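You operate a simulated robot arm through the tools that you are given. There is no shell and no other tool. Be economical: measure what you need, move in short steps, check, and stop when the job is done.

You run a simulated two-armed robot. Do the job below in one go: nothing can be reset, and whatever is moved stays where it is left.

TASK
Put two of the white pots from the lower shelf of the green rack on the middle shelf of the green rack. Fetch the bolt from the lower shelf of the green rack and set it on the middle shelf of the green rack. Fetch the tin marked "grease" from the screen table and set it on the top of the low shelf. Put the bearing with the largest size on its label from the screen table on the upper shelf of the green rack. Take the lid off the black cup and lay it down on the green bench by the press. Turn the shaker knob to 2. Do these in any order.

It is judged by the outcome, as a careful person would: the job done as asked, and still so three seconds after it is handed in. It fails if anything else is knocked over, pushed out of place, dropped, spilled or broken. A push-on lid holds only when it is set on centred and level and pressed home; a screw cap is set on level and turned clockwise until tight.

THE ROBOT
Two 7-joint arms with two-finger grippers on one trunk, on a base that drives. Base frame: it is fixed to the floor where the robot stands at the start and does not move with it; the origin is under the middle of the robot, x ahead of it, y to its left, z up. Lengths are in m, angles in degrees, forces in N, time in s.
The left shoulder is at the start at [0.077, 0.152, 0.938], the right one opposite. With the tool pointing down near the work surface each hand reaches from about 0.28 to 0.8 m from the robot's upright axis, wherever it stands, measured 20 degrees to its own side. Places, roughly: bearing [-1, -2.5, 0.75]; black cup (6x6x6 cm) [0.5, -2.7, 0.8]; bolt (8x3x2 cm) [0.5, -0.7, 0.5]; green tin, yellow tin [-1, -1, 0.75]; middle shelf of the green rack [0.6, -0.3, 0.9]; shaker knob [0.3, -3.3, 0.9]; top of the low shelf [-1.1, -1.8, 0.2]; upper shelf of the green rack [0.6, -0.3, 1.2]; white pot [0.5, -0.25, 0.5]. Payload 2.54 kg a hand.
The TCP of each hand is the grasp point between the finger pads, 0.03 m short of the fingertips. In the tool frame z runs along the fingers and y along their closing line. Largest opening 0.116 m; the body of the gripper starts 0.095 m behind the TCP.
Orientation is that of the tool frame in the base frame, as a unit quaternion [x, y, z, w]. With the fingers straight down and closing along the base's y, the tool's x points along the base's -x, its y along +y and its z along -z.

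THE INTERFACE
- The arms move only by the tool arm_command. It takes "left_targets", "right_targets" or both (then of equal length, played together; a hand with none holds still); each is a list of rows, each a list of 7 numbers: the turn, a rotation vector about the base's x, y, z in degrees, then the shift along the base's x, y, z in m, then the closure, from 0 (fully open) to 1 (shut). In form: [[rx, ry, rz, tx, ty, tz, gripper], ...]. A call has 1 to 10 rows; each row shifts and turns the commanded pose from where the row before left it. A row lasts 0.2 s, in which the tool goes at most 0.05 m and 8.6 degrees; a call with a longer step from one row to the next is refused whole, and so is a gripper value outside its range. Where a pose cannot be reached the arm comes as near as it can. A force on the tool above 40 N (or 10 N above the force at the start of the call, whichever is more), or a blocked arm, ends the call early, and 0.2 s more pass. The fingers move at their own pace (about 0.072 m/s each) and stop on an object; they squeeze with about 27 N. The grip force told is the motor's: it shows also when the fingers shut on nothing. Time passes only in rows, and 0.2 s behind the last, so rows that do not move let the fingers close. The reply holds the time, the measured pose of the TCP, the force on the tool along the base axes, the opening and the grip force, in the units named above and with some noise, with the torque about the TCP (base axes, N m) and any sound that the robot's microphone picked up, and new pictures: "views" is both (left out), scene, wrist or none (wrist: the cameras of the hands that moved).
- Cameras (640 x 400 px; columns grow to the right, rows downward): "scene" is now at [0.1501, -0.0392, 1.0762]; the picture's right is [-0.44, -0.90, 0.00], its down [-0.33, 0.16, -0.93] and it looks along [0.83, -0.41, -0.37] (base axes); focal length 214 px, centre (320, 200). "left" rides on the left gripper at [0.069, 0.015, -0.122] in its tool frame; the picture's right is [-0.21, 0.98, 0.00], its down [-0.83, -0.18, -0.53] and it looks along [-0.52, -0.11, 0.85] (tool axes); focal length 251 px, centre (320, 200). "right" rides on the right gripper at [0.069, -0.015, -0.122] in its tool frame; the picture's right is [0.21, 0.98, 0.00], its down [-0.83, 0.18, -0.53] and it looks along [-0.52, 0.11, 0.85] (tool axes); focal length 251 px, centre (320, 200). There is no depth. A picture from a camera that has moved, and an enlarged one, comes with that camera's place and axes in the base frame and with its lens.
- raise_lower(by): slides the trunk up (or, below 0, down) by that many m; the arms and the scene camera ride with it, the base frame stays. It gives what a move gives, with no picture.
- steer(legs): drives the robot by 1 to 6 legs, each [ahead, left, turn to the left] in m, m and degrees, along the robot's own axes; the way and the turn of a leg run together, so that a leg with both is an arc; at most 1.5 m and 180 degrees a leg. The arms and the cameras ride along, it lands a little off, and it stops where it bumps. It gives what a move gives, and a new picture of the scene camera.
- turn_head(pan, tilt): turns the head with the scene camera to pan (to the left, within 80 degrees either way) and tilt (down, from -29 to 69), counted from straight ahead of the robot. It gives what a move gives, and a new picture of the scene camera.
- close_up(camera, box): a new picture of the part [left, top, right, bottom] of that camera's present view, enlarged. It takes no simulated time.
- sign_off(): hands the job in; it is judged then, once.

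Work in short steps. Places have to be worked out from the pictures, the camera data and where the tool is seen: move nearer, look again, correct. Check each grasp and each placing, and mend what went wrong. You have 186 turns and 260 pictures in all, those below and enlarged ones among them. Open the grippers and draw the arms clear of the work before you hand the job in, unless the task says otherwise; then end with one line.

The tools are called after ">>>" as name(argument=value, ...) on one line, values as JSON. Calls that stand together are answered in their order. arm_command: Moves the arms, as the interface text tells. Its arguments: {"type":"object","properties":{"left_targets":{"type":"array","items":{"type":"array","items":{"type":"number"}}},"right_targets":{"type":"array","items":{"type":"array","items":{"type":"number"}}},"views":{"type":"string","enum":["both","scene","wrist","none"]}},"required":[]} The other tools are called the same way: raise_lower (by) slides the trunk up or down; steer (legs) drives the base; turn_head (pan, tilt) turns the head that bears the scene camera; close_up (camera, box) takes an enlarged picture of a part of a camera's view; sign_off () hands the job in.

At the start:

```text
time_s: 0.0
left_ee_pos: [0.3322, -0.0234, 1.0013]
left_ee_rot: [-0.001, 1.0, -0.001, 0.002]
left_ft_force: [0.9, -0.2, 0.2]
left_wrist_torque: [-0.01, 0.06, 0.03]
left_grip_width: 0.1161
left_grip_force: 0.0
right_ee_pos: [0.2624, -0.3112, 0.9999]
right_ee_rot: [0.0, 1.0, 0.0, -0.001]
right_ft_force: [0.0, 0.4, -0.4]
right_wrist_torque: [-0.01, -0.01, 0.04]
right_grip_width: 0.1156
right_grip_force: 0.0
trunk travel left (down, up): [-0.175, 0.114]
robot x, y, heading: [0.0017, 0.0007, -0.1]
head pan, tilt: [-26.3, 22.0]
```

scene: 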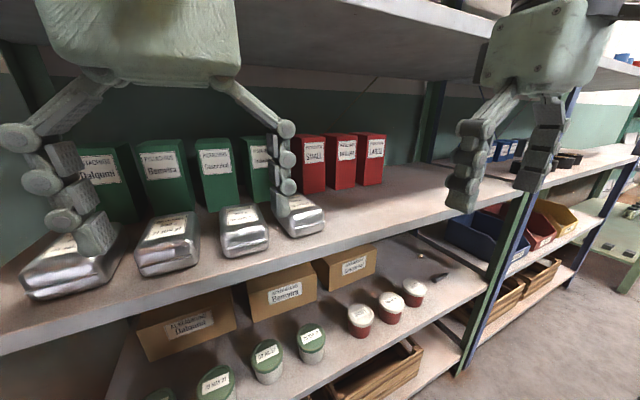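
right: 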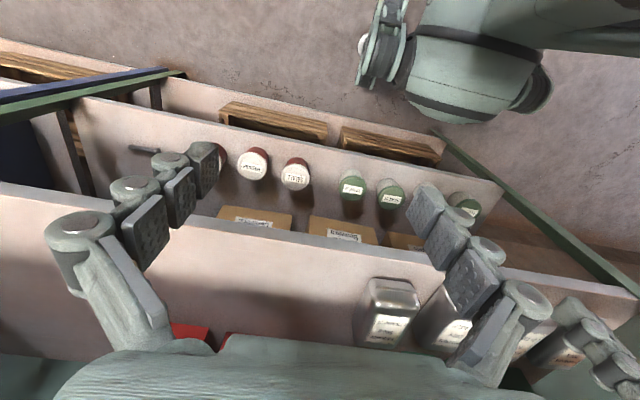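
left: 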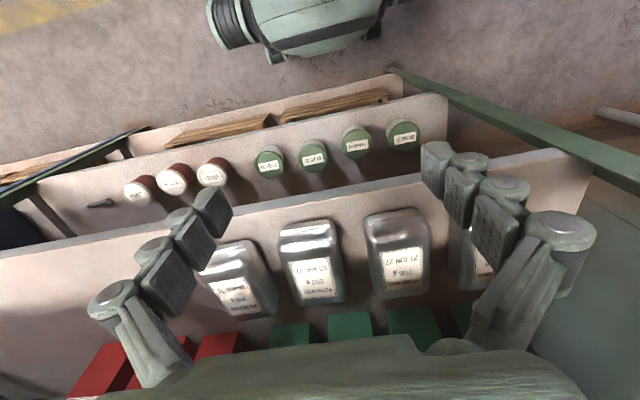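

I see the rack ahead with pots and the bolt on the lower shelf; I enlarge the pots to read them.

>>> close_up(camera="scene", box=[180, 220, 500, 400])

>>> close_up(camera="left", box=[60, 100, 280, 240])

```text
2.00 times, centred on (340, 310) of scene
camera zoom: at [0.1501, -0.0392, 1.0762], right [-0.44, -0.9, 0.0], down [-0.33, 0.16, -0.93], along [0.83, -0.41, -0.37], focal length 429 px, centre (280, -20)
```

zoom: 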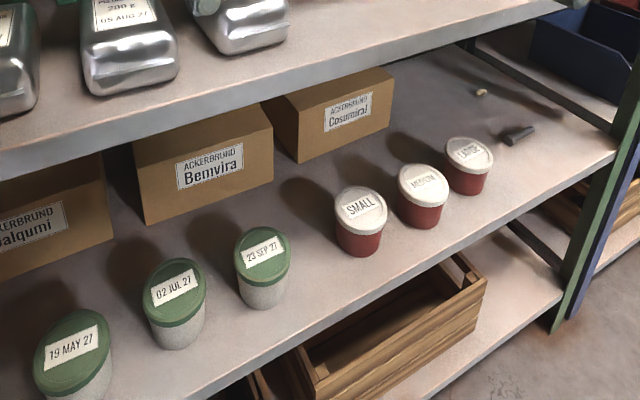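

```text
2.86 times, centred on (170, 170) of left
camera zoom: at [0.2618, -0.0072, 1.1224], right [0.21, 0.98, 0.0], down [0.82, -0.18, 0.54], along [0.52, -0.12, -0.84], focal length 718 px, centre (749, 286)
```

zoom: 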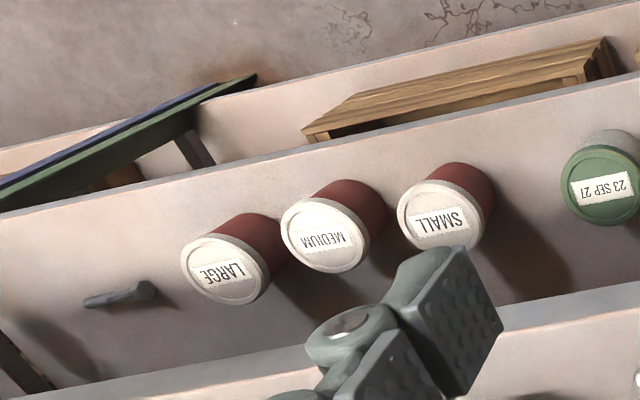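

The white-bodied pots are the green-lidded ones (red ones have white lids); the nearest are at about y=-0.18 and -0.08, x≈0.48, under the middle shelf whose edge is at x≈0.40. I pull the left hand back a bit and begin turning the right hand's fingers forward.

>>> arm_command(left_targets=[[0, 0, 0, -0.04, 0.04, 0, 0], [0, 0, 0, -0.03, 0.04, 0, 0], [0, 0, 0, 0, 0.04, 0, 0], [0, 0, 0, 0, 0.03, 0, 0], [0, 0, 0, 0, 0, 0, 0], [0, 0, 0, 0, 0, 0, 0], [0, 0, 0, 0, 0, 0, 0]], right_targets=[[0, -8, 0, -0.01, 0.015, 0, 0], [0, -8, 0, -0.01, 0.015, 0, 0], [0, -8, 0, 0, 0.015, 0, 0], [0, -8, 0, 0, 0.015, 0, 0], [0, -8, 0, 0, 0.015, 0, 0], [0, -8, 0, 0, 0.015, 0, 0], [0, -8, 0, 0, 0, 0, 0]], views="none")

>>> raise_lower(by=-0.17)

>>> turn_head(pan=-15, tilt=40)

```text
refused: row 1 steps farther than a row can; nothing moved
```

```text
time_s: 1.9
left_ee_pos: [0.3314, -0.024, 0.8309]
left_ee_rot: [-0.001, 1.0, -0.001, 0.0]
left_ft_force: [0.5, -0.7, 1.0]
left_wrist_torque: [-0.02, 0.02, 0.03]
left_grip_width: 0.1158
left_grip_force: 0.0
right_ee_pos: [0.2603, -0.3103, 0.8295]
right_ee_rot: [0.0, 1.0, 0.0, 0.001]
right_ft_force: [0.2, -0.8, 0.1]
right_wrist_torque: [-0.03, -0.02, 0.03]
right_grip_width: 0.116
right_grip_force: 0.1
trunk travel left (down, up): [-0.005, 0.284]
robot x, y, heading: [0.0031, -0.0009, -0.0]
head pan, tilt: [-26.3, 22.0]
```

```text
time_s: 2.7
left_ee_pos: [0.3307, -0.0242, 0.8299]
left_ee_rot: [-0.001, 1.0, -0.002, 0.001]
left_ft_force: [0.0, -0.8, -1.0]
left_wrist_torque: [0.02, 0.0, 0.02]
left_grip_width: 0.1162
left_grip_force: 0.1
right_ee_pos: [0.2625, -0.311, 0.8313]
right_ee_rot: [0.0, 1.0, 0.0, 0.001]
right_ft_force: [-0.4, 0.7, 0.1]
right_wrist_torque: [0.02, 0.01, -0.02]
right_grip_width: 0.1159
right_grip_force: 0.0
trunk travel left (down, up): [-0.005, 0.284]
robot x, y, heading: [0.001, 0.0003, -0.2]
head pan, tilt: [-15.0, 40.0]
camera scene: at [0.1489, -0.0205, 0.8782], right [-0.26, -0.97, 0.0], down [-0.62, 0.17, -0.77], along [0.74, -0.2, -0.64], focal length 214 px, centre (320, 200)
```

scene: 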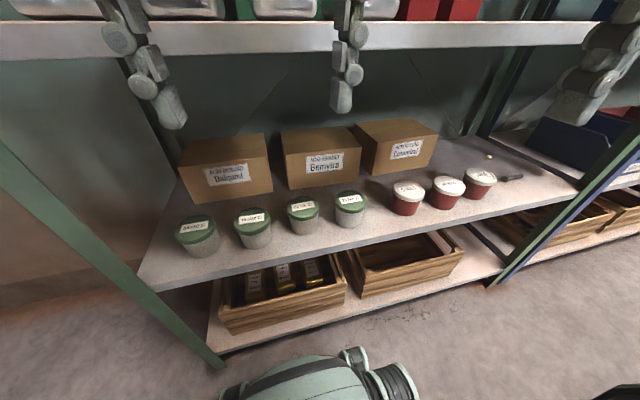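

Triangulating the two views: the last green-lidded pot's lid top is at about (0.46, -0.168, 0.595), pots spaced 0.10 m, shelf surface ≈0.54. I turn the right fingers forward and move toward y=-0.168 while the left hand gets out of the way.

>>> arm_command(left_targets=[[0, 0, 0, -0.02, 0.04, 0, 0], [0, 0, 0, -0.02, 0.04, 0, 0], [0, 0, 0, -0.02, 0.04, 0, 0], [0, 0, 0, 0, 0.045, 0, 0], [0, 0, 0, 0, 0.045, 0, 0], [0, 0, 0, 0, 0.04, 0, 0], [0, 0, 0, 0, 0, 0, 0], [0, 0, 0, 0, 0, 0, 0], [0, 0, 0, 0, 0, 0, 0], [0, 0, 0, 0, 0, 0, 0]], right_targets=[[0, -8, 0, 0, 0.01, -0.02, 0.22], [0, -8, 0, 0, 0.01, -0.02, 0.22], [0, -8, 0, 0, 0.01, -0.02, 0.22], [0, -8, 0, 0, 0.015, -0.02, 0.22], [0, -8, 0, 0, 0.015, -0.02, 0.22], [0, -8, 0, 0, 0.015, -0.02, 0.22], [0, -8, 0, 0, 0.015, -0.03, 0.22], [0, -8, 0, 0, 0.015, -0.03, 0.22], [0, -8, 0, 0, 0.02, -0.03, 0.22], [0, -8, 0, 0, 0.018, -0.03, 0.22]])

```text
time_s: 3.2
left_ee_pos: [0.3174, 0.0172, 0.8281]
left_ee_rot: [-0.01, 1.0, -0.001, -0.001]
left_ft_force: [9.4, -10.2, -9.9]
left_wrist_torque: [1.23, 0.45, 0.83]
left_grip_width: 0.1161
left_grip_force: 0.1
right_ee_pos: [0.2624, -0.3016, 0.8072]
right_ee_rot: [0.001, 0.997, -0.001, 0.077]
right_ft_force: [-0.3, 0.3, -0.9]
right_wrist_torque: [0.01, 0.03, -0.02]
right_grip_width: 0.0905
right_grip_force: 0.0
trunk travel left (down, up): [-0.005, 0.284]
robot x, y, heading: [0.0024, 0.0006, -0.2]
head pan, tilt: [-15.0, 40.0]
stopped in row 2 (left hand): the force on the tool passed its limit at 52 N (the readings are from after the stop); the commanded pose is now the measured one
camera scene: at [0.1524, -0.0198, 0.8805], right [-0.23, -0.97, 0.0], down [-0.6, 0.14, -0.79], along [0.76, -0.18, -0.62], focal length 214 px, centre (320, 200)
camera right: at [0.1744, -0.3156, 0.92], right [-0.21, 0.98, -0.03], down [0.74, 0.18, 0.65], along [0.64, 0.11, -0.76], focal length 251 px, centre (320, 200)
camera left: at [0.2483, 0.0315, 0.9495], right [0.19, 0.98, 0.0], down [0.83, -0.16, 0.53], along [0.52, -0.1, -0.85], focal length 251 px, centre (320, 200)
```

scene: 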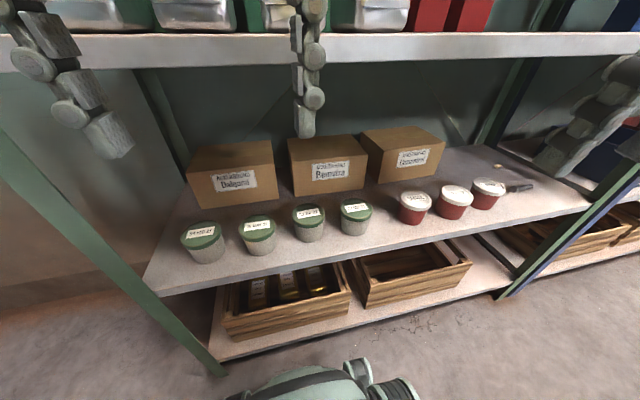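
right: 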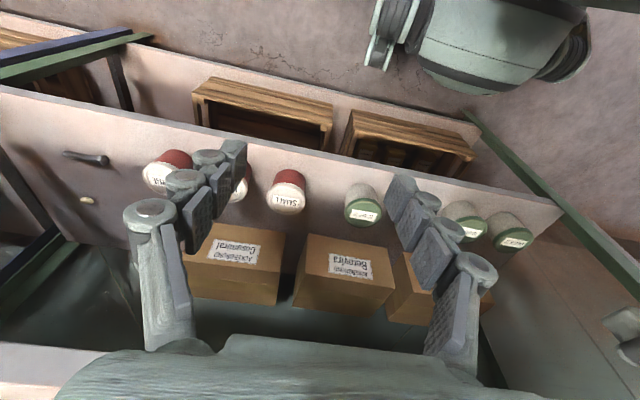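
left: 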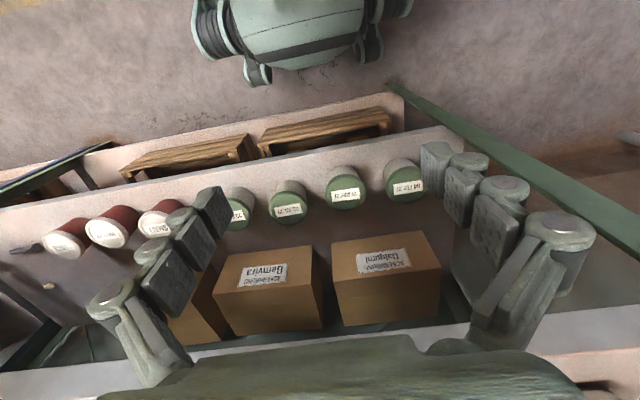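

The left hand stopped against something (52 N) after a few cm. I look at the left hand before moving further.

>>> turn_head(pan=25, tilt=5)

```text
time_s: 4.3
left_ee_pos: [0.3169, 0.0178, 0.8283]
left_ee_rot: [-0.009, 1.0, -0.002, -0.002]
left_ft_force: [-0.6, -0.5, 0.0]
left_wrist_torque: [0.0, -0.01, 0.02]
left_grip_width: 0.1161
left_grip_force: 0.0
right_ee_pos: [0.2612, -0.3023, 0.8081]
right_ee_rot: [0.001, 0.997, 0.0, 0.076]
right_ft_force: [0.1, 0.7, 0.0]
right_wrist_torque: [0.02, 0.01, 0.0]
right_grip_width: 0.0905
right_grip_force: 0.0
trunk travel left (down, up): [-0.005, 0.284]
robot x, y, heading: [0.0048, -0.0025, -0.0]
head pan, tilt: [25.0, 5.0]
camera scene: at [0.1519, 0.0391, 0.9335], right [0.42, -0.91, 0.0], down [-0.08, -0.04, -1.0], along [0.9, 0.42, -0.09], focal length 214 px, centre (320, 200)
```

scene: 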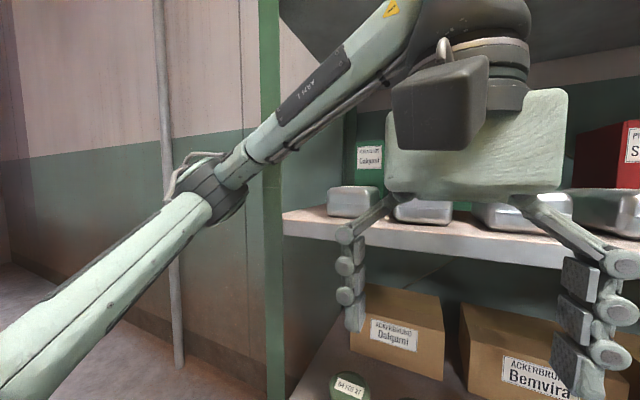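

The left elbow bore on the rack's green post at the left. I back the robot off 0.15 m, which also gives the right hand a better reach.

>>> steer(legs=[[-0.15, 0, 0]])

```text
time_s: 5.7
left_ee_pos: [0.1661, 0.0188, 0.8288]
left_ee_rot: [-0.008, 1.0, 0.0, -0.001]
left_ft_force: [1.0, -0.7, 0.7]
left_wrist_torque: [-0.03, -0.01, -0.04]
left_grip_width: 0.1161
left_grip_force: 0.1
right_ee_pos: [0.1117, -0.3006, 0.8076]
right_ee_rot: [0.001, 0.997, -0.001, 0.078]
right_ft_force: [0.8, -0.6, 0.2]
right_wrist_torque: [0.01, 0.01, 0.02]
right_grip_width: 0.0907
right_grip_force: 0.0
trunk travel left (down, up): [-0.005, 0.284]
robot x, y, heading: [-0.1497, -0.0013, 0.1]
head pan, tilt: [25.0, 5.0]
camera scene: at [0.0012, 0.0394, 0.9336], right [0.42, -0.91, 0.0], down [-0.08, -0.04, -1.0], along [0.9, 0.42, -0.09], focal length 214 px, centre (320, 200)
```

scene: 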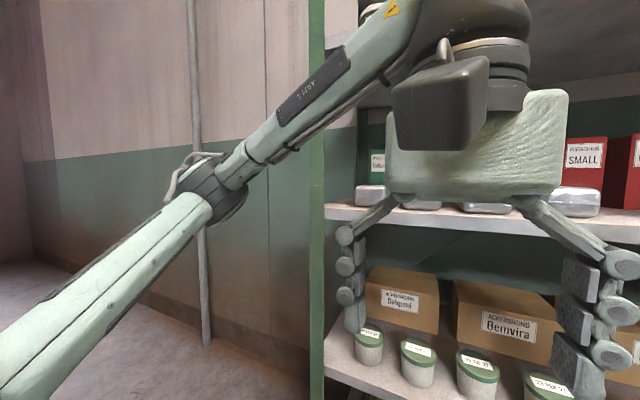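

Clear now. I rotate the right fingers forward, heading for (0.25, -0.168, 0.60), and swing the left hand aside.

>>> arm_command(left_targets=[[0, 0, 0, 0, 0.03, 0, 0], [0, 0, 0, 0, 0.03, 0, 0], [0, 0, 0, 0, 0.03, 0, 0], [0, 0, 0, 0, 0.03, 0, 0], [0, 0, 0, 0, 0.03, 0, 0], [0, 0, 0, 0, 0.03, 0, 0], [0, 0, 0, 0, 0.03, 0, 0], [0, 0, 0, 0, 0, 0, 0], [0, 0, 0, 0, 0, 0, 0]], right_targets=[[0, -8, 0, 0.0155, 0.0147, -0.022, 0.22], [0, -8, 0, 0.0155, 0.0147, -0.022, 0.22], [0, -8, 0, 0.0155, 0.0147, -0.022, 0.22], [0, -8, 0, 0.0155, 0.0147, -0.022, 0.22], [0, -8, 0, 0.0155, 0.0147, -0.022, 0.22], [0, -8, 0, 0.0155, 0.0147, -0.022, 0.22], [0, -8, 0, 0.0155, 0.0147, -0.022, 0.22], [0, -8, 0, 0.0155, 0.0147, -0.022, 0.22], [0, -8, 0, 0.0155, 0.0147, -0.022, 0.22]], views="none")

>>> turn_head(pan=-15, tilt=30)

```text
time_s: 7.7
left_ee_pos: [0.1671, 0.2294, 0.8272]
left_ee_rot: [-0.008, 1.0, -0.001, -0.002]
left_ft_force: [-0.9, 0.1, 0.8]
left_wrist_torque: [0.01, -0.01, 0.0]
left_grip_width: 0.116
left_grip_force: 0.0
right_ee_pos: [0.4081, -0.1969, 0.7697]
right_ee_rot: [0.001, 0.762, 0.0, 0.648]
right_ft_force: [0.3, -0.2, -0.2]
right_wrist_torque: [0.0, 0.03, 0.0]
right_grip_width: 0.0904
right_grip_force: 0.0
right hand out of reach, approached as far as the arm can: row 2, 3, 4, 5, 6, 7, 8, 9
trunk travel left (down, up): [-0.005, 0.284]
robot x, y, heading: [-0.1522, -0.0008, -0.0]
head pan, tilt: [25.0, 5.0]
```

```text
time_s: 8.7
left_ee_pos: [0.1658, 0.2292, 0.8267]
left_ee_rot: [-0.008, 1.0, -0.002, -0.002]
left_ft_force: [0.2, -0.1, 0.9]
left_wrist_torque: [-0.04, 0.05, -0.02]
left_grip_width: 0.1159
left_grip_force: 0.0
right_ee_pos: [0.4082, -0.1977, 0.7713]
right_ee_rot: [0.002, 0.762, -0.001, 0.647]
right_ft_force: [-0.3, -0.1, 0.4]
right_wrist_torque: [0.03, 0.01, 0.01]
right_grip_width: 0.0903
right_grip_force: 0.1
trunk travel left (down, up): [-0.005, 0.284]
robot x, y, heading: [-0.1496, 0.0009, -0.2]
head pan, tilt: [-15.0, 30.0]
camera scene: at [0.0052, -0.0228, 0.8932], right [-0.26, -0.97, 0.0], down [-0.48, 0.13, -0.87], along [0.84, -0.22, -0.5], focal length 214 px, centre (320, 200)
```

scene: 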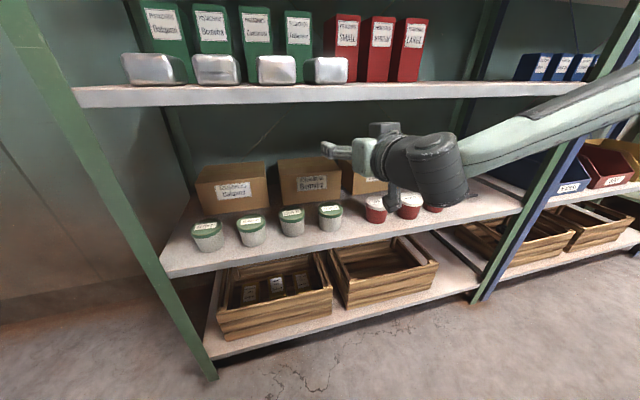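

The hand can't fold that close with fingers forward; it rests at (0.408,-0.197,0.771), above the pots and under the middle shelf. I make a small test step forward to see how the commanded pose is held.

>>> arm_command(right_targets=[[0, 0, 0, 0.02, 0, 0, 0.22], [0, 0, 0, 0.02, 0, 0, 0.22]], views="wrist")

```text
time_s: 9.3
left_ee_pos: [0.1666, 0.2302, 0.8265]
left_ee_rot: [-0.009, 1.0, -0.001, -0.002]
left_ft_force: [-0.1, -0.3, -0.2]
left_wrist_torque: [0.02, -0.03, 0.03]
left_grip_width: 0.1162
left_grip_force: 0.1
right_ee_pos: [0.4481, -0.197, 0.7702]
right_ee_rot: [0.001, 0.762, 0.0, 0.648]
right_ft_force: [0.9, -0.6, 0.0]
right_wrist_torque: [0.01, -0.01, -0.01]
right_grip_width: 0.0904
right_grip_force: 0.0
trunk travel left (down, up): [-0.005, 0.284]
robot x, y, heading: [-0.1496, 0.0026, 0.1]
head pan, tilt: [-15.0, 30.0]
camera right: at [0.3165, -0.211, 0.7231], right [-0.03, 0.98, -0.21], down [-0.39, 0.18, 0.9], along [0.92, 0.11, 0.38], focal length 251 px, centre (320, 200)
```

right: 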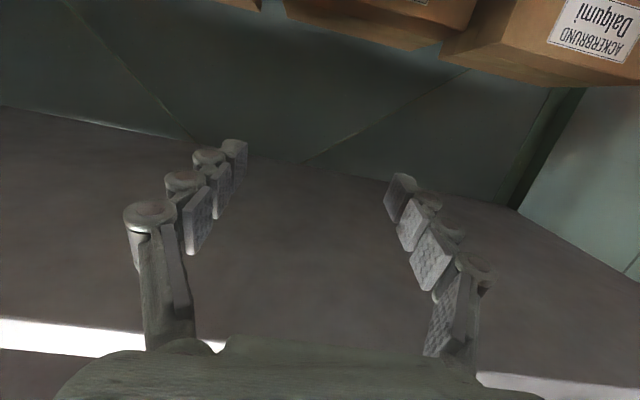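

Commands continue from the measured pose, good. I descend toward the pot: to (0.455, -0.168, 0.65), staying just above the lid, and look.

>>> arm_command(right_targets=[[0, 0, 0, 0.0035, 0.015, -0.03, 0.22], [0, 0, 0, 0.0035, 0.014, -0.03, 0.22], [0, 0, 0, 0, 0, -0.03, 0.22], [0, 0, 0, 0, 0, -0.03, 0.22]], views="scene")

>>> close_up(camera="scene", box=[160, 130, 480, 330])

```text
time_s: 10.3
left_ee_pos: [0.1668, 0.2292, 0.8265]
left_ee_rot: [-0.009, 1.0, -0.001, -0.001]
left_ft_force: [-0.9, -0.5, -0.4]
left_wrist_torque: [-0.01, 0.01, 0.0]
left_grip_width: 0.1161
left_grip_force: 0.0
right_ee_pos: [0.4521, -0.191, 0.7543]
right_ee_rot: [0.001, 0.763, -0.001, 0.646]
right_ft_force: [0.6, 0.8, 0.3]
right_wrist_torque: [0.03, -0.01, -0.03]
right_grip_width: 0.0904
right_grip_force: 0.0
right hand out of reach, approached as far as the arm can: row 1, 2, 3, 4
trunk travel left (down, up): [-0.005, 0.284]
robot x, y, heading: [-0.1516, -0.001, -0.1]
head pan, tilt: [-15.0, 30.0]
camera scene: at [0.0052, -0.0228, 0.8931], right [-0.26, -0.97, 0.0], down [-0.48, 0.13, -0.87], along [0.84, -0.22, -0.5], focal length 214 px, centre (320, 200)
```

scene: 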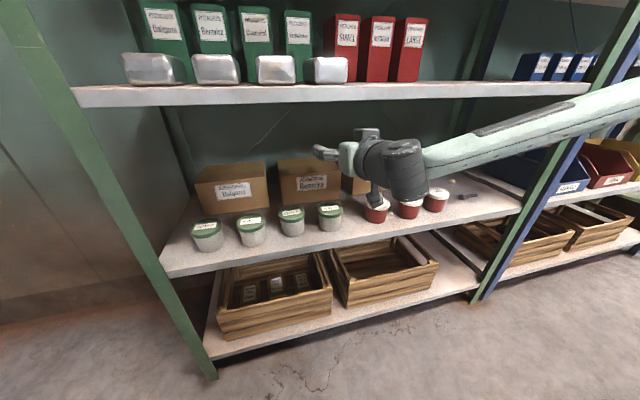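

```text
2.00 times, centred on (320, 230) of scene
camera zoom: at [0.0052, -0.0228, 0.8931], right [-0.26, -0.97, 0.0], down [-0.48, 0.13, -0.87], along [0.84, -0.22, -0.5], focal length 429 px, centre (320, 140)
```

zoom: 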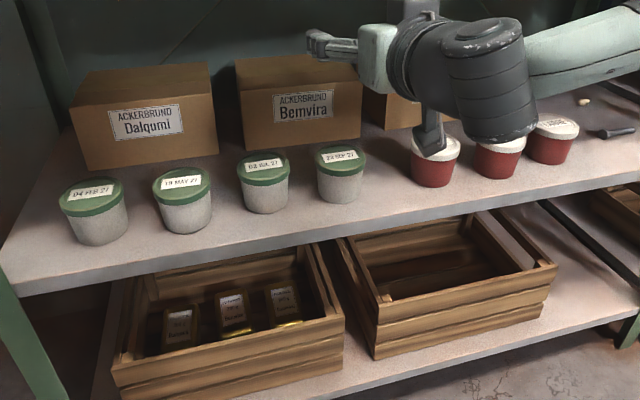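

The arm is folded too tightly with the forearm sideways; more distance will help. I drive back 0.25 m, which draws the hand straight out of the bay.

>>> steer(legs=[[-0.25, 0, 0]])

>>> arm_command(right_targets=[[0, 0, 0, 0.03, 0.008, -0.02, 0.22], [0, 0, 0, 0.03, 0.008, -0.02, 0.22], [0, 0, 0, 0.03, 0.007, -0.03, 0.22], [0, 0, 0, 0.01, 0, -0.04, 0.22], [0, 0, 0, 0, 0, -0.04, 0.22]], views="scene")

```text
time_s: 12.2
left_ee_pos: [-0.0908, 0.2306, 0.8262]
left_ee_rot: [-0.013, 1.0, -0.001, -0.001]
left_ft_force: [1.0, 0.4, -0.5]
left_wrist_torque: [0.0, 0.0, 0.02]
left_grip_width: 0.116
left_grip_force: 0.1
right_ee_pos: [0.1984, -0.1885, 0.7529]
right_ee_rot: [-0.001, 0.764, 0.001, 0.646]
right_ft_force: [0.2, -0.7, -0.2]
right_wrist_torque: [-0.03, 0.01, 0.03]
right_grip_width: 0.0903
right_grip_force: 0.1
trunk travel left (down, up): [-0.005, 0.284]
robot x, y, heading: [-0.4028, -0.0007, 0.2]
head pan, tilt: [-15.0, 30.0]
camera scene: at [-0.2486, -0.0225, 0.8931], right [-0.25, -0.97, 0.0], down [-0.48, 0.13, -0.87], along [0.84, -0.22, -0.5], focal length 214 px, centre (320, 200)
```

scene: 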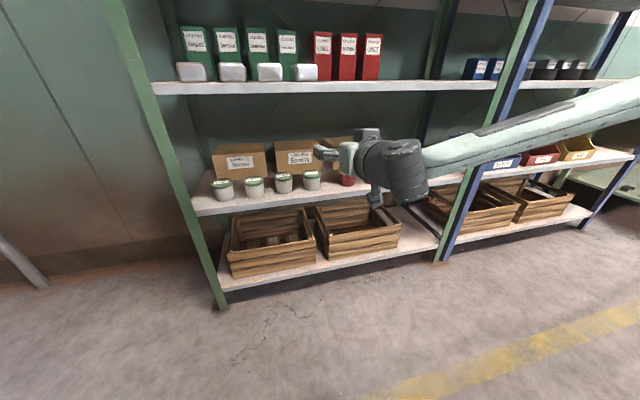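

```text
time_s: 13.4
left_ee_pos: [-0.0895, 0.2302, 0.8265]
left_ee_rot: [-0.013, 1.0, -0.001, -0.001]
left_ft_force: [-0.9, -0.1, 0.3]
left_wrist_torque: [0.01, -0.03, 0.02]
left_grip_width: 0.1159
left_grip_force: 0.0
right_ee_pos: [0.3061, -0.1532, 0.7268]
right_ee_rot: [0.001, 0.775, -0.002, 0.632]
right_ft_force: [0.0, 0.8, 0.2]
right_wrist_torque: [-0.02, 0.0, 0.03]
right_grip_width: 0.0905
right_grip_force: 0.0
right hand out of reach, approached as far as the arm can: row 1, 2, 3, 4, 5
trunk travel left (down, up): [-0.005, 0.284]
robot x, y, heading: [-0.4025, -0.0013, 0.3]
head pan, tilt: [-15.0, 30.0]
camera scene: at [-0.2487, -0.0225, 0.8931], right [-0.25, -0.97, 0.0], down [-0.48, 0.13, -0.87], along [0.84, -0.22, -0.5], focal length 214 px, centre (320, 200)
```

scene: 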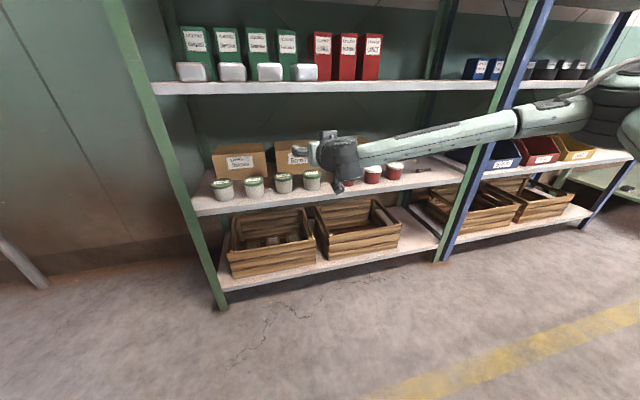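

Still out of reach, the elbow is held far out to the right. I back off 0.2 m more and re-pose the arm in free space: fingers down first, then forward at a longer reach.

>>> steer(legs=[[-0.2, 0, 0]])

>>> arm_command(right_targets=[[0, 8, 0, -0.02, -0.02, 0.01, 0.22], [0, 8, 0, -0.02, -0.02, 0.01, 0.22], [0, 8, 0, -0.02, -0.02, 0.01, 0.22], [0, 8, 0, -0.02, -0.02, 0.01, 0.22], [0, 8, 0, -0.02, -0.02, 0, 0.22], [0, 8, 0, -0.02, -0.02, 0, 0.22], [0, 8, 0, 0, 0, 0, 0.22], [0, 8, 0, 0, 0, 0, 0.22], [0, 8, 0, 0, 0, 0, 0.22], [0, 6, 0, 0, 0, 0, 0.22]], views="scene")

```text
time_s: 14.9
left_ee_pos: [-0.2868, 0.2302, 0.8262]
left_ee_rot: [-0.011, 1.0, -0.001, -0.002]
left_ft_force: [0.7, 0.0, 0.2]
left_wrist_torque: [0.02, 0.01, 0.04]
left_grip_width: 0.116
left_grip_force: 0.0
right_ee_pos: [0.1065, -0.1584, 0.7262]
right_ee_rot: [0.002, 0.775, -0.003, 0.633]
right_ft_force: [0.0, 0.3, 0.1]
right_wrist_torque: [-0.01, 0.01, -0.01]
right_grip_width: 0.0903
right_grip_force: 0.1
trunk travel left (down, up): [-0.005, 0.284]
robot x, y, heading: [-0.6042, -0.0033, 0.3]
head pan, tilt: [-15.0, 30.0]
camera scene: at [-0.4474, -0.024, 0.8931], right [-0.25, -0.97, 0.0], down [-0.48, 0.13, -0.87], along [0.84, -0.22, -0.5], focal length 214 px, centre (320, 200)
```

scene: 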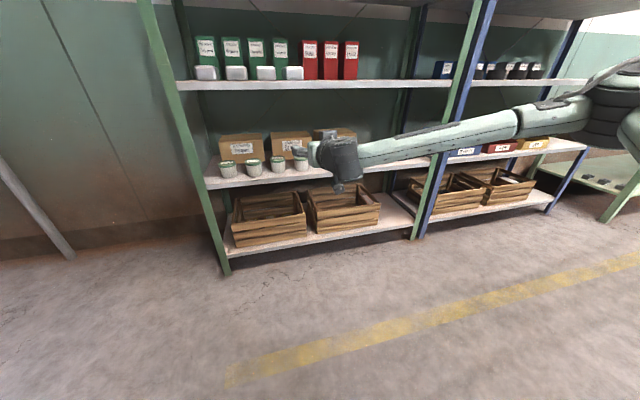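

```text
time_s: 17.1
left_ee_pos: [-0.2868, 0.2296, 0.8269]
left_ee_rot: [-0.012, 1.0, -0.001, -0.002]
left_ft_force: [-0.3, 0.4, -0.1]
left_wrist_torque: [-0.01, 0.01, 0.02]
left_grip_width: 0.1161
left_grip_force: 0.0
right_ee_pos: [-0.0146, -0.2785, 0.7657]
right_ee_rot: [0.0, 1.0, -0.002, 0.004]
right_ft_force: [0.4, 0.5, 0.5]
right_wrist_torque: [0.03, 0.02, 0.0]
right_grip_width: 0.0904
right_grip_force: 0.0
trunk travel left (down, up): [-0.005, 0.284]
robot x, y, heading: [-0.6022, -0.0021, 0.5]
head pan, tilt: [-15.0, 30.0]
camera scene: at [-0.4474, -0.0241, 0.8931], right [-0.25, -0.97, 0.0], down [-0.48, 0.13, -0.87], along [0.84, -0.22, -0.5], focal length 214 px, centre (320, 200)
```

scene: 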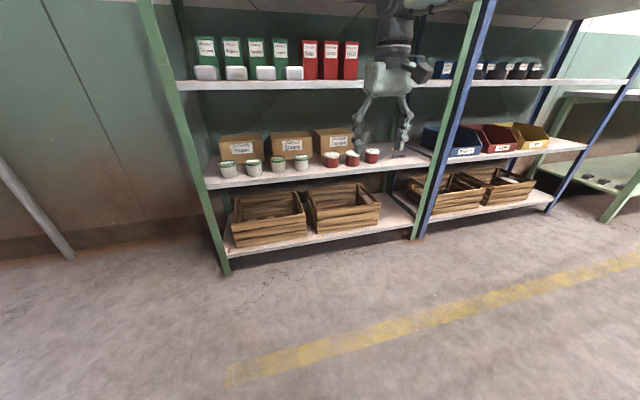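

Now I tilt forward again in free space while extending and lowering, noting where reach fails.

>>> arm_command(right_targets=[[0, -8, 0, 0.018, 0, -0.017, 0.22], [0, -8, 0, 0.018, 0, -0.017, 0.22], [0, -8, 0, 0.018, 0, -0.017, 0.22], [0, -8, 0, 0.018, 0, -0.017, 0.22], [0, -8, 0, 0.018, 0, -0.017, 0.22], [0, -8, 0, 0.018, 0, -0.017, 0.22], [0, -8, 0, 0.018, 0, -0.017, 0.22], [0, -8, 0, 0.018, 0, -0.017, 0.22], [0, -8, 0, 0.018, 0, -0.017, 0.22], [0, -8, 0, 0.018, 0, -0.017, 0.22]], views="scene")

```text
time_s: 19.4
left_ee_pos: [-0.2871, 0.2292, 0.8265]
left_ee_rot: [-0.011, 1.0, -0.001, -0.002]
left_ft_force: [-0.4, -0.7, -0.2]
left_wrist_torque: [0.0, -0.01, 0.0]
left_grip_width: 0.1162
left_grip_force: 0.0
right_ee_pos: [0.1587, -0.2745, 0.6574]
right_ee_rot: [0.004, 0.811, -0.005, 0.585]
right_ft_force: [-0.1, -0.3, -0.4]
right_wrist_torque: [0.0, -0.01, 0.0]
right_grip_width: 0.0904
right_grip_force: 0.1
right hand out of reach, approached as far as the arm can: row 9, 10
trunk travel left (down, up): [-0.005, 0.284]
robot x, y, heading: [-0.6029, -0.003, 0.1]
head pan, tilt: [-15.0, 30.0]
camera scene: at [-0.4474, -0.0242, 0.8931], right [-0.25, -0.97, 0.0], down [-0.48, 0.13, -0.87], along [0.84, -0.22, -0.5], focal length 214 px, centre (320, 200)
```

scene: 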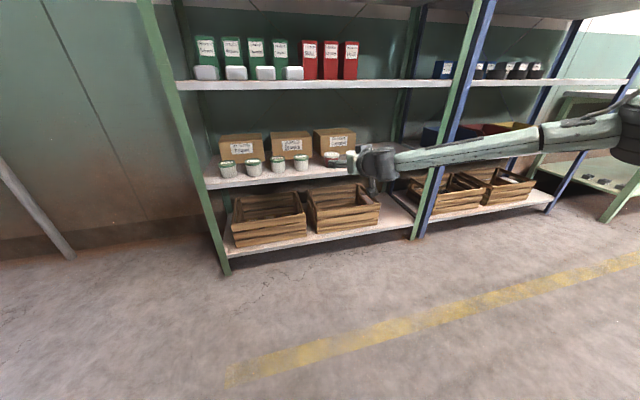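

A tilt of 64° was in reach at z 0.63. I test a 60° tilt lower down here in free air.

>>> arm_command(right_targets=[[0, 6, 0, 0, 0, -0.01, 0.22], [0, 6, 0, 0, 0, -0.02, 0.22], [0, 0, 0, 0, 0, -0.02, 0.22], [0, 0, 0, 0, 0, -0.02, 0.22], [0, 0, 0, 0, 0, -0.018, 0.22]], views="none")

```text
time_s: 20.6
left_ee_pos: [-0.2875, 0.2291, 0.8262]
left_ee_rot: [-0.011, 1.0, -0.001, -0.001]
left_ft_force: [-0.2, -0.1, -0.2]
left_wrist_torque: [0.01, 0.01, 0.0]
left_grip_width: 0.116
left_grip_force: 0.2
right_ee_pos: [0.1583, -0.274, 0.5681]
right_ee_rot: [0.004, 0.869, -0.006, 0.496]
right_ft_force: [0.7, 0.6, 0.2]
right_wrist_torque: [0.05, 0.02, 0.02]
right_grip_width: 0.0907
right_grip_force: 0.1
trunk travel left (down, up): [-0.005, 0.284]
robot x, y, heading: [-0.6053, 0.0001, 0.0]
head pan, tilt: [-15.0, 30.0]
```

That pose is reachable (60° tilt, z 0.568). I raise the trunk 0.1 m, drive ahead 0.30 and left 0.107 so the hand is over the pot.

>>> raise_lower(by=0.1)

>>> steer(legs=[[0.25, 0.107, 0]])

>>> close_up(camera="right", box=[0, 0, 640, 400])

```text
time_s: 21.9
left_ee_pos: [-0.2872, 0.2285, 0.926]
left_ee_rot: [-0.012, 1.0, 0.0, -0.003]
left_ft_force: [0.0, 0.0, 0.7]
left_wrist_torque: [0.01, 0.03, -0.02]
left_grip_width: 0.1162
left_grip_force: 0.0
right_ee_pos: [0.1578, -0.2735, 0.6691]
right_ee_rot: [0.003, 0.869, -0.006, 0.495]
right_ft_force: [-0.2, 0.6, -0.7]
right_wrist_torque: [0.01, 0.03, 0.0]
right_grip_width: 0.0906
right_grip_force: 0.0
trunk travel left (down, up): [-0.105, 0.184]
robot x, y, heading: [-0.6005, -0.0048, 0.7]
head pan, tilt: [-15.0, 30.0]
```

```text
time_s: 23.8
left_ee_pos: [-0.0446, 0.3366, 0.9267]
left_ee_rot: [-0.012, 1.0, -0.001, -0.001]
left_ft_force: [0.0, -1.2, 0.1]
left_wrist_torque: [-0.03, 0.02, 0.0]
left_grip_width: 0.1159
left_grip_force: 0.1
right_ee_pos: [0.401, -0.1661, 0.669]
right_ee_rot: [0.003, 0.869, -0.006, 0.495]
right_ft_force: [-0.1, 0.3, -0.6]
right_wrist_torque: [0.0, -0.03, 0.02]
right_grip_width: 0.0905
right_grip_force: 0.0
trunk travel left (down, up): [-0.105, 0.184]
robot x, y, heading: [-0.3554, 0.107, 0.5]
head pan, tilt: [-15.0, 30.0]
camera scene: at [-0.204, 0.0835, 0.9931], right [-0.25, -0.97, 0.0], down [-0.48, 0.13, -0.87], along [0.84, -0.22, -0.5], focal length 214 px, centre (320, 200)
```

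scene: 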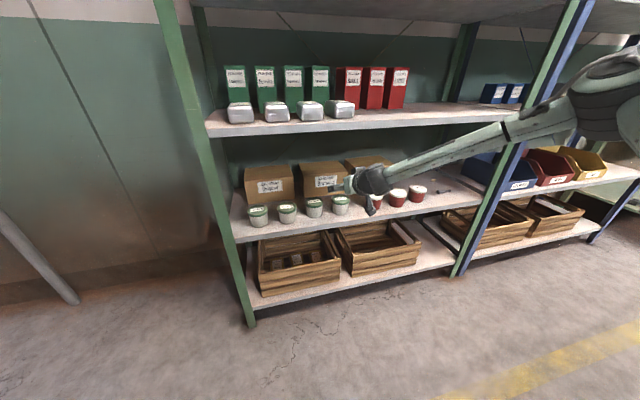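

```text
1.00 times, centred on (320, 200) of right (not enlarged: the box is as wide or as high as the picture)
camera zoom: at [0.2612, -0.1794, 0.6729], right [-0.1, 0.98, -0.19], down [-0.04, 0.19, 0.98], along [0.99, 0.1, 0.02], focal length 251 px, centre (320, 200)
```

zoom: 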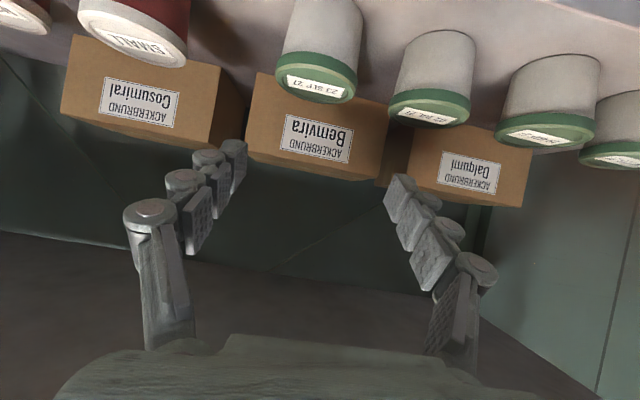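

The wrist view puts the 23 SEP pot at about (0.45, -0.180). I drive 0.054 ahead and 0.013 right to stand over it.

>>> steer(legs=[[0.054, -0.013, 0]])

>>> close_up(camera="right", box=[0, 0, 640, 400])

```text
time_s: 24.7
left_ee_pos: [0.0093, 0.3241, 0.9267]
left_ee_rot: [-0.012, 1.0, -0.001, -0.002]
left_ft_force: [-0.1, 0.4, 0.1]
left_wrist_torque: [0.0, 0.02, -0.01]
left_grip_width: 0.1158
left_grip_force: 0.0
right_ee_pos: [0.4551, -0.1785, 0.6687]
right_ee_rot: [0.003, 0.869, -0.005, 0.495]
right_ft_force: [0.8, -0.4, -0.5]
right_wrist_torque: [0.0, -0.01, 0.0]
right_grip_width: 0.0904
right_grip_force: 0.1
trunk travel left (down, up): [-0.105, 0.184]
robot x, y, heading: [-0.3061, 0.0914, 0.3]
head pan, tilt: [-15.0, 30.0]
camera scene: at [-0.1508, 0.0707, 0.9931], right [-0.25, -0.97, 0.0], down [-0.48, 0.13, -0.87], along [0.84, -0.22, -0.5], focal length 214 px, centre (320, 200)
```

scene: 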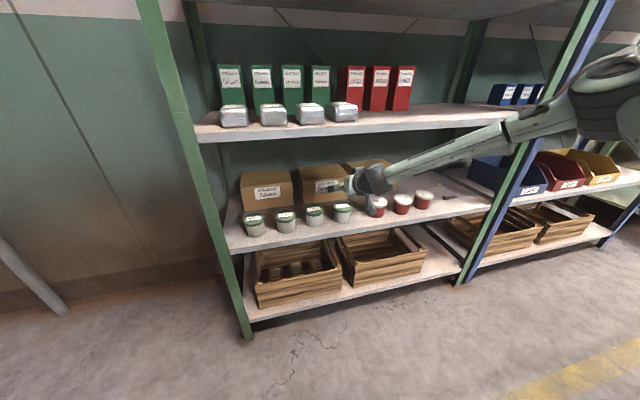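

```text
1.00 times, centred on (320, 200) of right (not enlarged: the box is as wide or as high as the picture)
camera zoom: at [0.3144, -0.192, 0.6728], right [-0.1, 0.98, -0.19], down [-0.04, 0.19, 0.98], along [0.99, 0.1, 0.02], focal length 251 px, centre (320, 200)
```

zoom: 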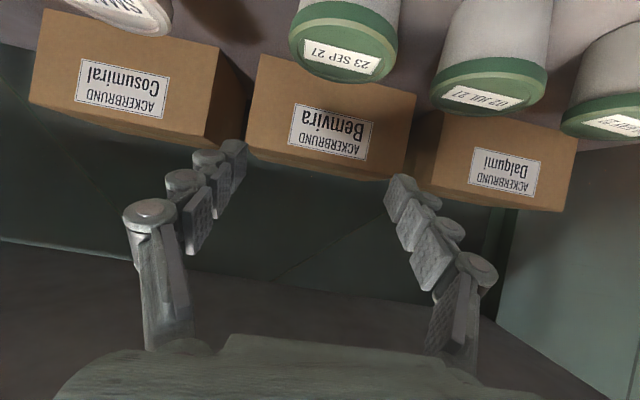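

Label centre computes to (0.457, -0.182), well centred between the fingers (TCP at 0.455, -0.1785). I lower the trunk onto it.

>>> raise_lower(by=-0.097)

>>> arm_command(right_targets=[[0, 0, 0, 0, 0, 0, 0.22], [0, 0, 0, 0, 0, 0, 0.22]], views="wrist")

```text
time_s: 26.0
left_ee_pos: [0.0091, 0.3239, 0.8298]
left_ee_rot: [-0.012, 1.0, -0.001, -0.002]
left_ft_force: [1.0, -0.4, 0.9]
left_wrist_torque: [0.01, -0.01, -0.01]
left_grip_width: 0.1159
left_grip_force: 0.1
right_ee_pos: [0.4559, -0.1798, 0.5713]
right_ee_rot: [0.003, 0.869, -0.005, 0.496]
right_ft_force: [-0.4, -0.3, -0.2]
right_wrist_torque: [-0.01, -0.04, 0.02]
right_grip_width: 0.0907
right_grip_force: 0.0
trunk travel left (down, up): [-0.008, 0.281]
robot x, y, heading: [-0.305, 0.0924, 0.4]
head pan, tilt: [-15.0, 30.0]
```

```text
time_s: 26.6
left_ee_pos: [0.0083, 0.3247, 0.829]
left_ee_rot: [-0.011, 1.0, 0.0, -0.001]
left_ft_force: [-0.7, -0.6, -0.8]
left_wrist_torque: [0.0, -0.01, 0.01]
left_grip_width: 0.1161
left_grip_force: 0.2
right_ee_pos: [0.4553, -0.1795, 0.5722]
right_ee_rot: [0.003, 0.869, -0.005, 0.496]
right_ft_force: [-0.1, 0.8, -0.8]
right_wrist_torque: [-0.01, 0.01, -0.01]
right_grip_width: 0.0908
right_grip_force: 0.0
trunk travel left (down, up): [-0.008, 0.281]
robot x, y, heading: [-0.3072, 0.091, 0.0]
head pan, tilt: [-15.0, 30.0]
camera right: at [0.3144, -0.192, 0.5759], right [-0.1, 0.98, -0.19], down [-0.04, 0.19, 0.98], along [0.99, 0.1, 0.02], focal length 251 px, centre (320, 200)
```

right: 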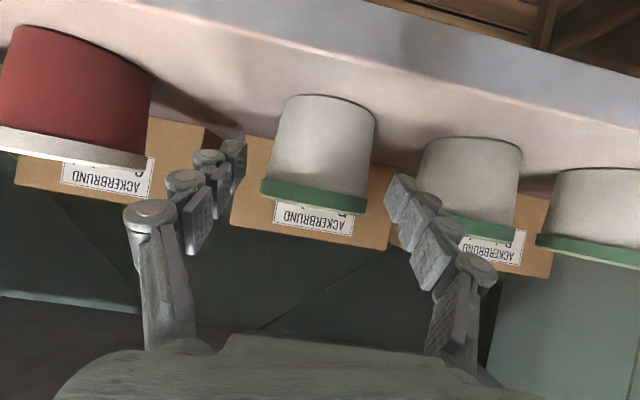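

The TCP is level with the lid (pot spans z≈0.53–0.585, lid above ≈0.566). I go 18 mm lower while tilting 6° flatter so the pads take the body.

>>> arm_command(right_targets=[[0, -3, 0, 0.002, 0, -0.006, 0.22], [0, -3, 0, 0.002, 0, -0.006, 0.22], [0, 0, 0, 0, 0, -0.005, 0.22]], views="wrist")

```text
time_s: 27.4
left_ee_pos: [0.0086, 0.3238, 0.8291]
left_ee_rot: [-0.012, 1.0, -0.001, -0.001]
left_ft_force: [-0.1, -0.8, -0.6]
left_wrist_torque: [0.0, -0.02, 0.03]
left_grip_width: 0.1159
left_grip_force: 0.1
right_ee_pos: [0.4633, -0.1741, 0.5805]
right_ee_rot: [0.005, 0.846, -0.008, 0.534]
right_ft_force: [0.2, 0.7, 0.2]
right_wrist_torque: [-0.01, 0.01, 0.01]
right_grip_width: 0.0907
right_grip_force: 0.0
right hand out of reach, approached as far as the arm can: row 2, 3
trunk travel left (down, up): [-0.008, 0.281]
robot x, y, heading: [-0.3036, 0.0934, 0.2]
head pan, tilt: [-15.0, 30.0]
camera right: at [0.3223, -0.1873, 0.5729], right [-0.08, 0.98, -0.2], down [-0.12, 0.19, 0.97], along [0.99, 0.1, 0.1], focal length 251 px, centre (320, 200)
```

right: 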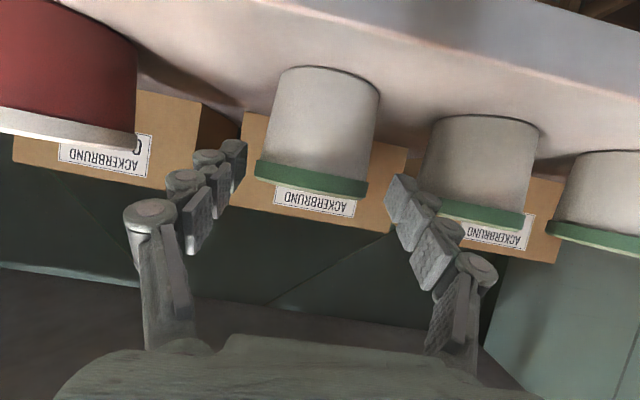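

Too flat for the reach. I go back to the 60° tilt, lower by arm and the last bit of trunk.

>>> arm_command(right_targets=[[0, 5, 0, -0.002, -0.002, -0.005, 0.22], [0, 0, 0, -0.002, -0.002, -0.008, 0.22], [0, 0, 0, 0, -0.002, -0.004, 0.22]], views="none")

>>> raise_lower(by=-0.007)

>>> close_up(camera="right", box=[160, 50, 480, 250])

```text
time_s: 28.2
left_ee_pos: [0.0082, 0.3239, 0.8288]
left_ee_rot: [-0.012, 1.0, 0.0, -0.002]
left_ft_force: [0.8, 0.5, -0.3]
left_wrist_torque: [0.03, -0.01, 0.02]
left_grip_width: 0.1161
left_grip_force: 0.1
right_ee_pos: [0.4586, -0.1813, 0.5642]
right_ee_rot: [0.003, 0.865, -0.006, 0.503]
right_ft_force: [-0.8, -1.0, 0.3]
right_wrist_torque: [0.02, 0.01, 0.01]
right_grip_width: 0.0904
right_grip_force: 0.2
trunk travel left (down, up): [-0.008, 0.281]
robot x, y, heading: [-0.3041, 0.0922, 0.6]
head pan, tilt: [-15.0, 30.0]
```

```text
time_s: 28.8
left_ee_pos: [0.0082, 0.3235, 0.8224]
left_ee_rot: [-0.012, 1.0, -0.001, -0.002]
left_ft_force: [0.7, 0.2, -0.2]
left_wrist_torque: [-0.01, -0.02, 0.02]
left_grip_width: 0.116
left_grip_force: 0.1
right_ee_pos: [0.46, -0.181, 0.5574]
right_ee_rot: [0.003, 0.864, -0.005, 0.503]
right_ft_force: [-0.4, 0.5, -0.5]
right_wrist_torque: [0.0, 0.02, 0.02]
right_grip_width: 0.0902
right_grip_force: 0.1
trunk travel left (down, up): [-0.001, 0.288]
robot x, y, heading: [-0.3052, 0.0937, 0.4]
head pan, tilt: [-15.0, 30.0]
```

```text
2.00 times, centred on (320, 150) of right
camera zoom: at [0.3183, -0.1942, 0.5591], right [-0.1, 0.98, -0.19], down [-0.05, 0.19, 0.98], along [0.99, 0.1, 0.04], focal length 503 px, centre (320, 300)
```

zoom: 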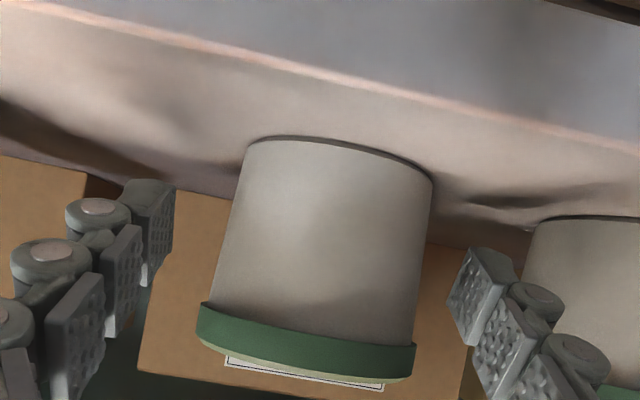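

The TCP now lies on the pot body just below the lid and is centred. I close the right gripper.

>>> arm_command(right_targets=[[0, 0, 0, 0, 0, 0, 0.45], [0, 0, 0, 0, 0, 0, 0.6], [0, 0, 0, 0, 0, 0, 0.6], [0, 0, 0, 0, 0, 0, 0.7], [0, 0, 0, 0, 0, 0, 0.7]], views="wrist")

```text
time_s: 30.0
left_ee_pos: [0.0085, 0.3243, 0.8238]
left_ee_rot: [-0.012, 1.0, -0.001, -0.002]
left_ft_force: [0.0, -0.4, 0.2]
left_wrist_torque: [-0.02, 0.0, 0.01]
left_grip_width: 0.1161
left_grip_force: 0.0
right_ee_pos: [0.46, -0.1805, 0.5575]
right_ee_rot: [0.003, 0.864, -0.005, 0.503]
right_ft_force: [-1.0, 0.9, 1.7]
right_wrist_torque: [0.04, -0.02, 0.01]
right_grip_width: 0.0643
right_grip_force: 27.2
trunk travel left (down, up): [-0.001, 0.288]
robot x, y, heading: [-0.3118, 0.0913, 0.3]
head pan, tilt: [-15.0, 30.0]
camera right: at [0.3183, -0.1941, 0.5593], right [-0.1, 0.98, -0.19], down [-0.05, 0.19, 0.98], along [0.99, 0.1, 0.04], focal length 251 px, centre (320, 200)
```

right: 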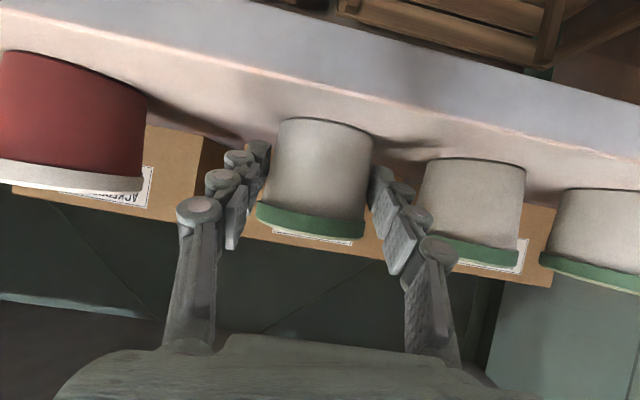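

Gripped at 0.064 m with 27 N. I lift with the trunk by 0.06 and then back out of the bay.

>>> raise_lower(by=0.05)

>>> steer(legs=[[-0.25, 0, 0]])

>>> raise_lower(by=0.235)

>>> arm_command(right_targets=[[0, 0, 0, 0, 0, 0.03, 0.7], [0, 0, 0, 0, 0, 0.03, 0.7], [0, 0, 0, 0, 0, 0.03, 0.7], [0, 0, 0, 0, 0, 0.02, 0.7]], views="both")

```text
time_s: 30.9
left_ee_pos: [0.0084, 0.325, 0.872]
left_ee_rot: [-0.012, 1.0, -0.001, -0.002]
left_ft_force: [-0.4, -0.4, -0.4]
left_wrist_torque: [-0.05, -0.04, 0.02]
left_grip_width: 0.1161
left_grip_force: 0.1
right_ee_pos: [0.4592, -0.1815, 0.6072]
right_ee_rot: [0.004, 0.864, -0.006, 0.503]
right_ft_force: [-0.3, -0.1, -2.0]
right_wrist_torque: [0.02, 0.08, 0.02]
right_grip_width: 0.064
right_grip_force: 26.9
trunk travel left (down, up): [-0.051, 0.238]
robot x, y, heading: [-0.3063, 0.0898, 0.2]
head pan, tilt: [-15.0, 30.0]
```

```text
time_s: 32.8
left_ee_pos: [-0.2432, 0.3225, 0.8726]
left_ee_rot: [-0.011, 1.0, -0.001, -0.002]
left_ft_force: [-0.1, -0.5, -0.6]
left_wrist_torque: [0.0, 0.0, 0.03]
left_grip_width: 0.1163
left_grip_force: 0.1
right_ee_pos: [0.2061, -0.1831, 0.608]
right_ee_rot: [0.003, 0.864, -0.005, 0.503]
right_ft_force: [0.0, 0.7, -1.1]
right_wrist_torque: [0.01, 0.01, -0.01]
right_grip_width: 0.0646
right_grip_force: 26.7
trunk travel left (down, up): [-0.051, 0.238]
robot x, y, heading: [-0.5611, 0.0923, 0.1]
head pan, tilt: [-15.0, 30.0]
camera scene: at [-0.4038, 0.0693, 0.9391], right [-0.25, -0.97, 0.0], down [-0.48, 0.13, -0.87], along [0.84, -0.22, -0.5], focal length 214 px, centre (320, 200)
```

scene: 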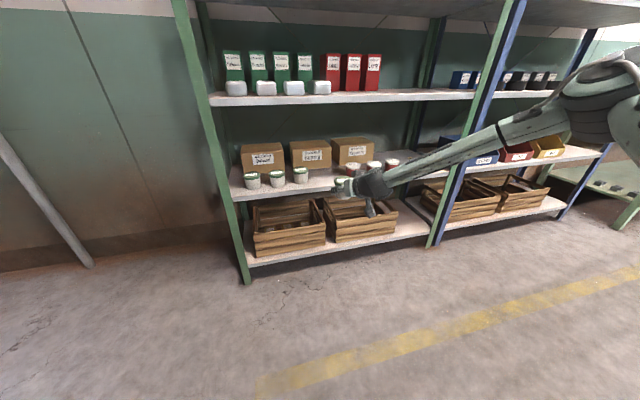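

```text
time_s: 35.2
left_ee_pos: [-0.2438, 0.3228, 1.1072]
left_ee_rot: [-0.011, 1.0, -0.001, -0.002]
left_ft_force: [-0.5, -0.1, 0.7]
left_wrist_torque: [0.02, -0.01, -0.02]
left_grip_width: 0.1156
left_grip_force: 0.1
right_ee_pos: [0.2052, -0.1817, 0.8431]
right_ee_rot: [0.004, 0.865, -0.006, 0.503]
right_ft_force: [-0.2, 0.2, -1.3]
right_wrist_torque: [0.02, 0.01, 0.02]
right_grip_width: 0.0643
right_grip_force: 26.8
trunk travel left (down, up): [-0.286, 0.003]
robot x, y, heading: [-0.5596, 0.0964, 0.3]
head pan, tilt: [-15.0, 30.0]
```

```text
time_s: 36.2
left_ee_pos: [-0.2437, 0.3235, 1.1075]
left_ee_rot: [-0.012, 1.0, -0.001, -0.002]
left_ft_force: [-1.7, -0.5, -0.6]
left_wrist_torque: [0.0, 0.01, 0.0]
left_grip_width: 0.1161
left_grip_force: 0.0
right_ee_pos: [0.2058, -0.1819, 0.9543]
right_ee_rot: [0.004, 0.864, -0.006, 0.503]
right_ft_force: [-0.2, 0.2, -0.8]
right_wrist_torque: [0.0, 0.01, 0.0]
right_grip_width: 0.0642
right_grip_force: 27.1
trunk travel left (down, up): [-0.286, 0.003]
robot x, y, heading: [-0.5612, 0.0935, 0.1]
head pan, tilt: [-15.0, 30.0]
camera scene: at [-0.404, 0.0695, 1.1741], right [-0.25, -0.97, 0.0], down [-0.48, 0.13, -0.87], along [0.84, -0.22, -0.5], focal length 214 px, centre (320, 200)
camera right: at [0.0653, -0.1951, 0.9558], right [-0.1, 0.98, -0.19], down [-0.05, 0.19, 0.98], along [0.99, 0.1, 0.04], focal length 251 px, centre (320, 200)
```

scene: 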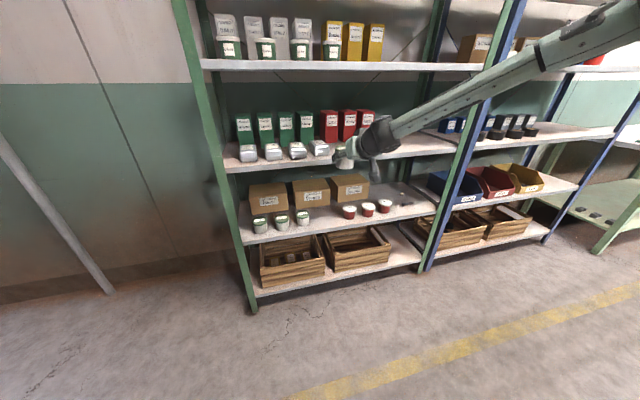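
right: 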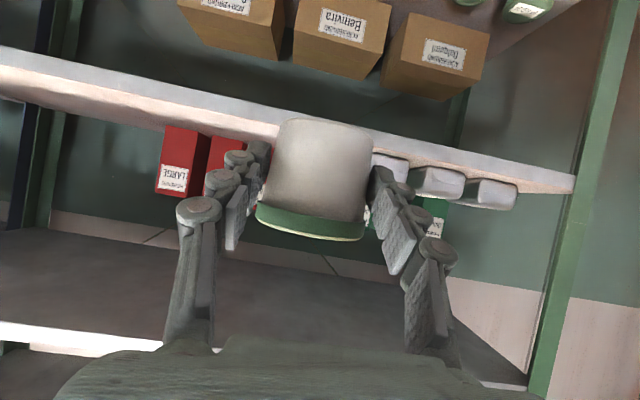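

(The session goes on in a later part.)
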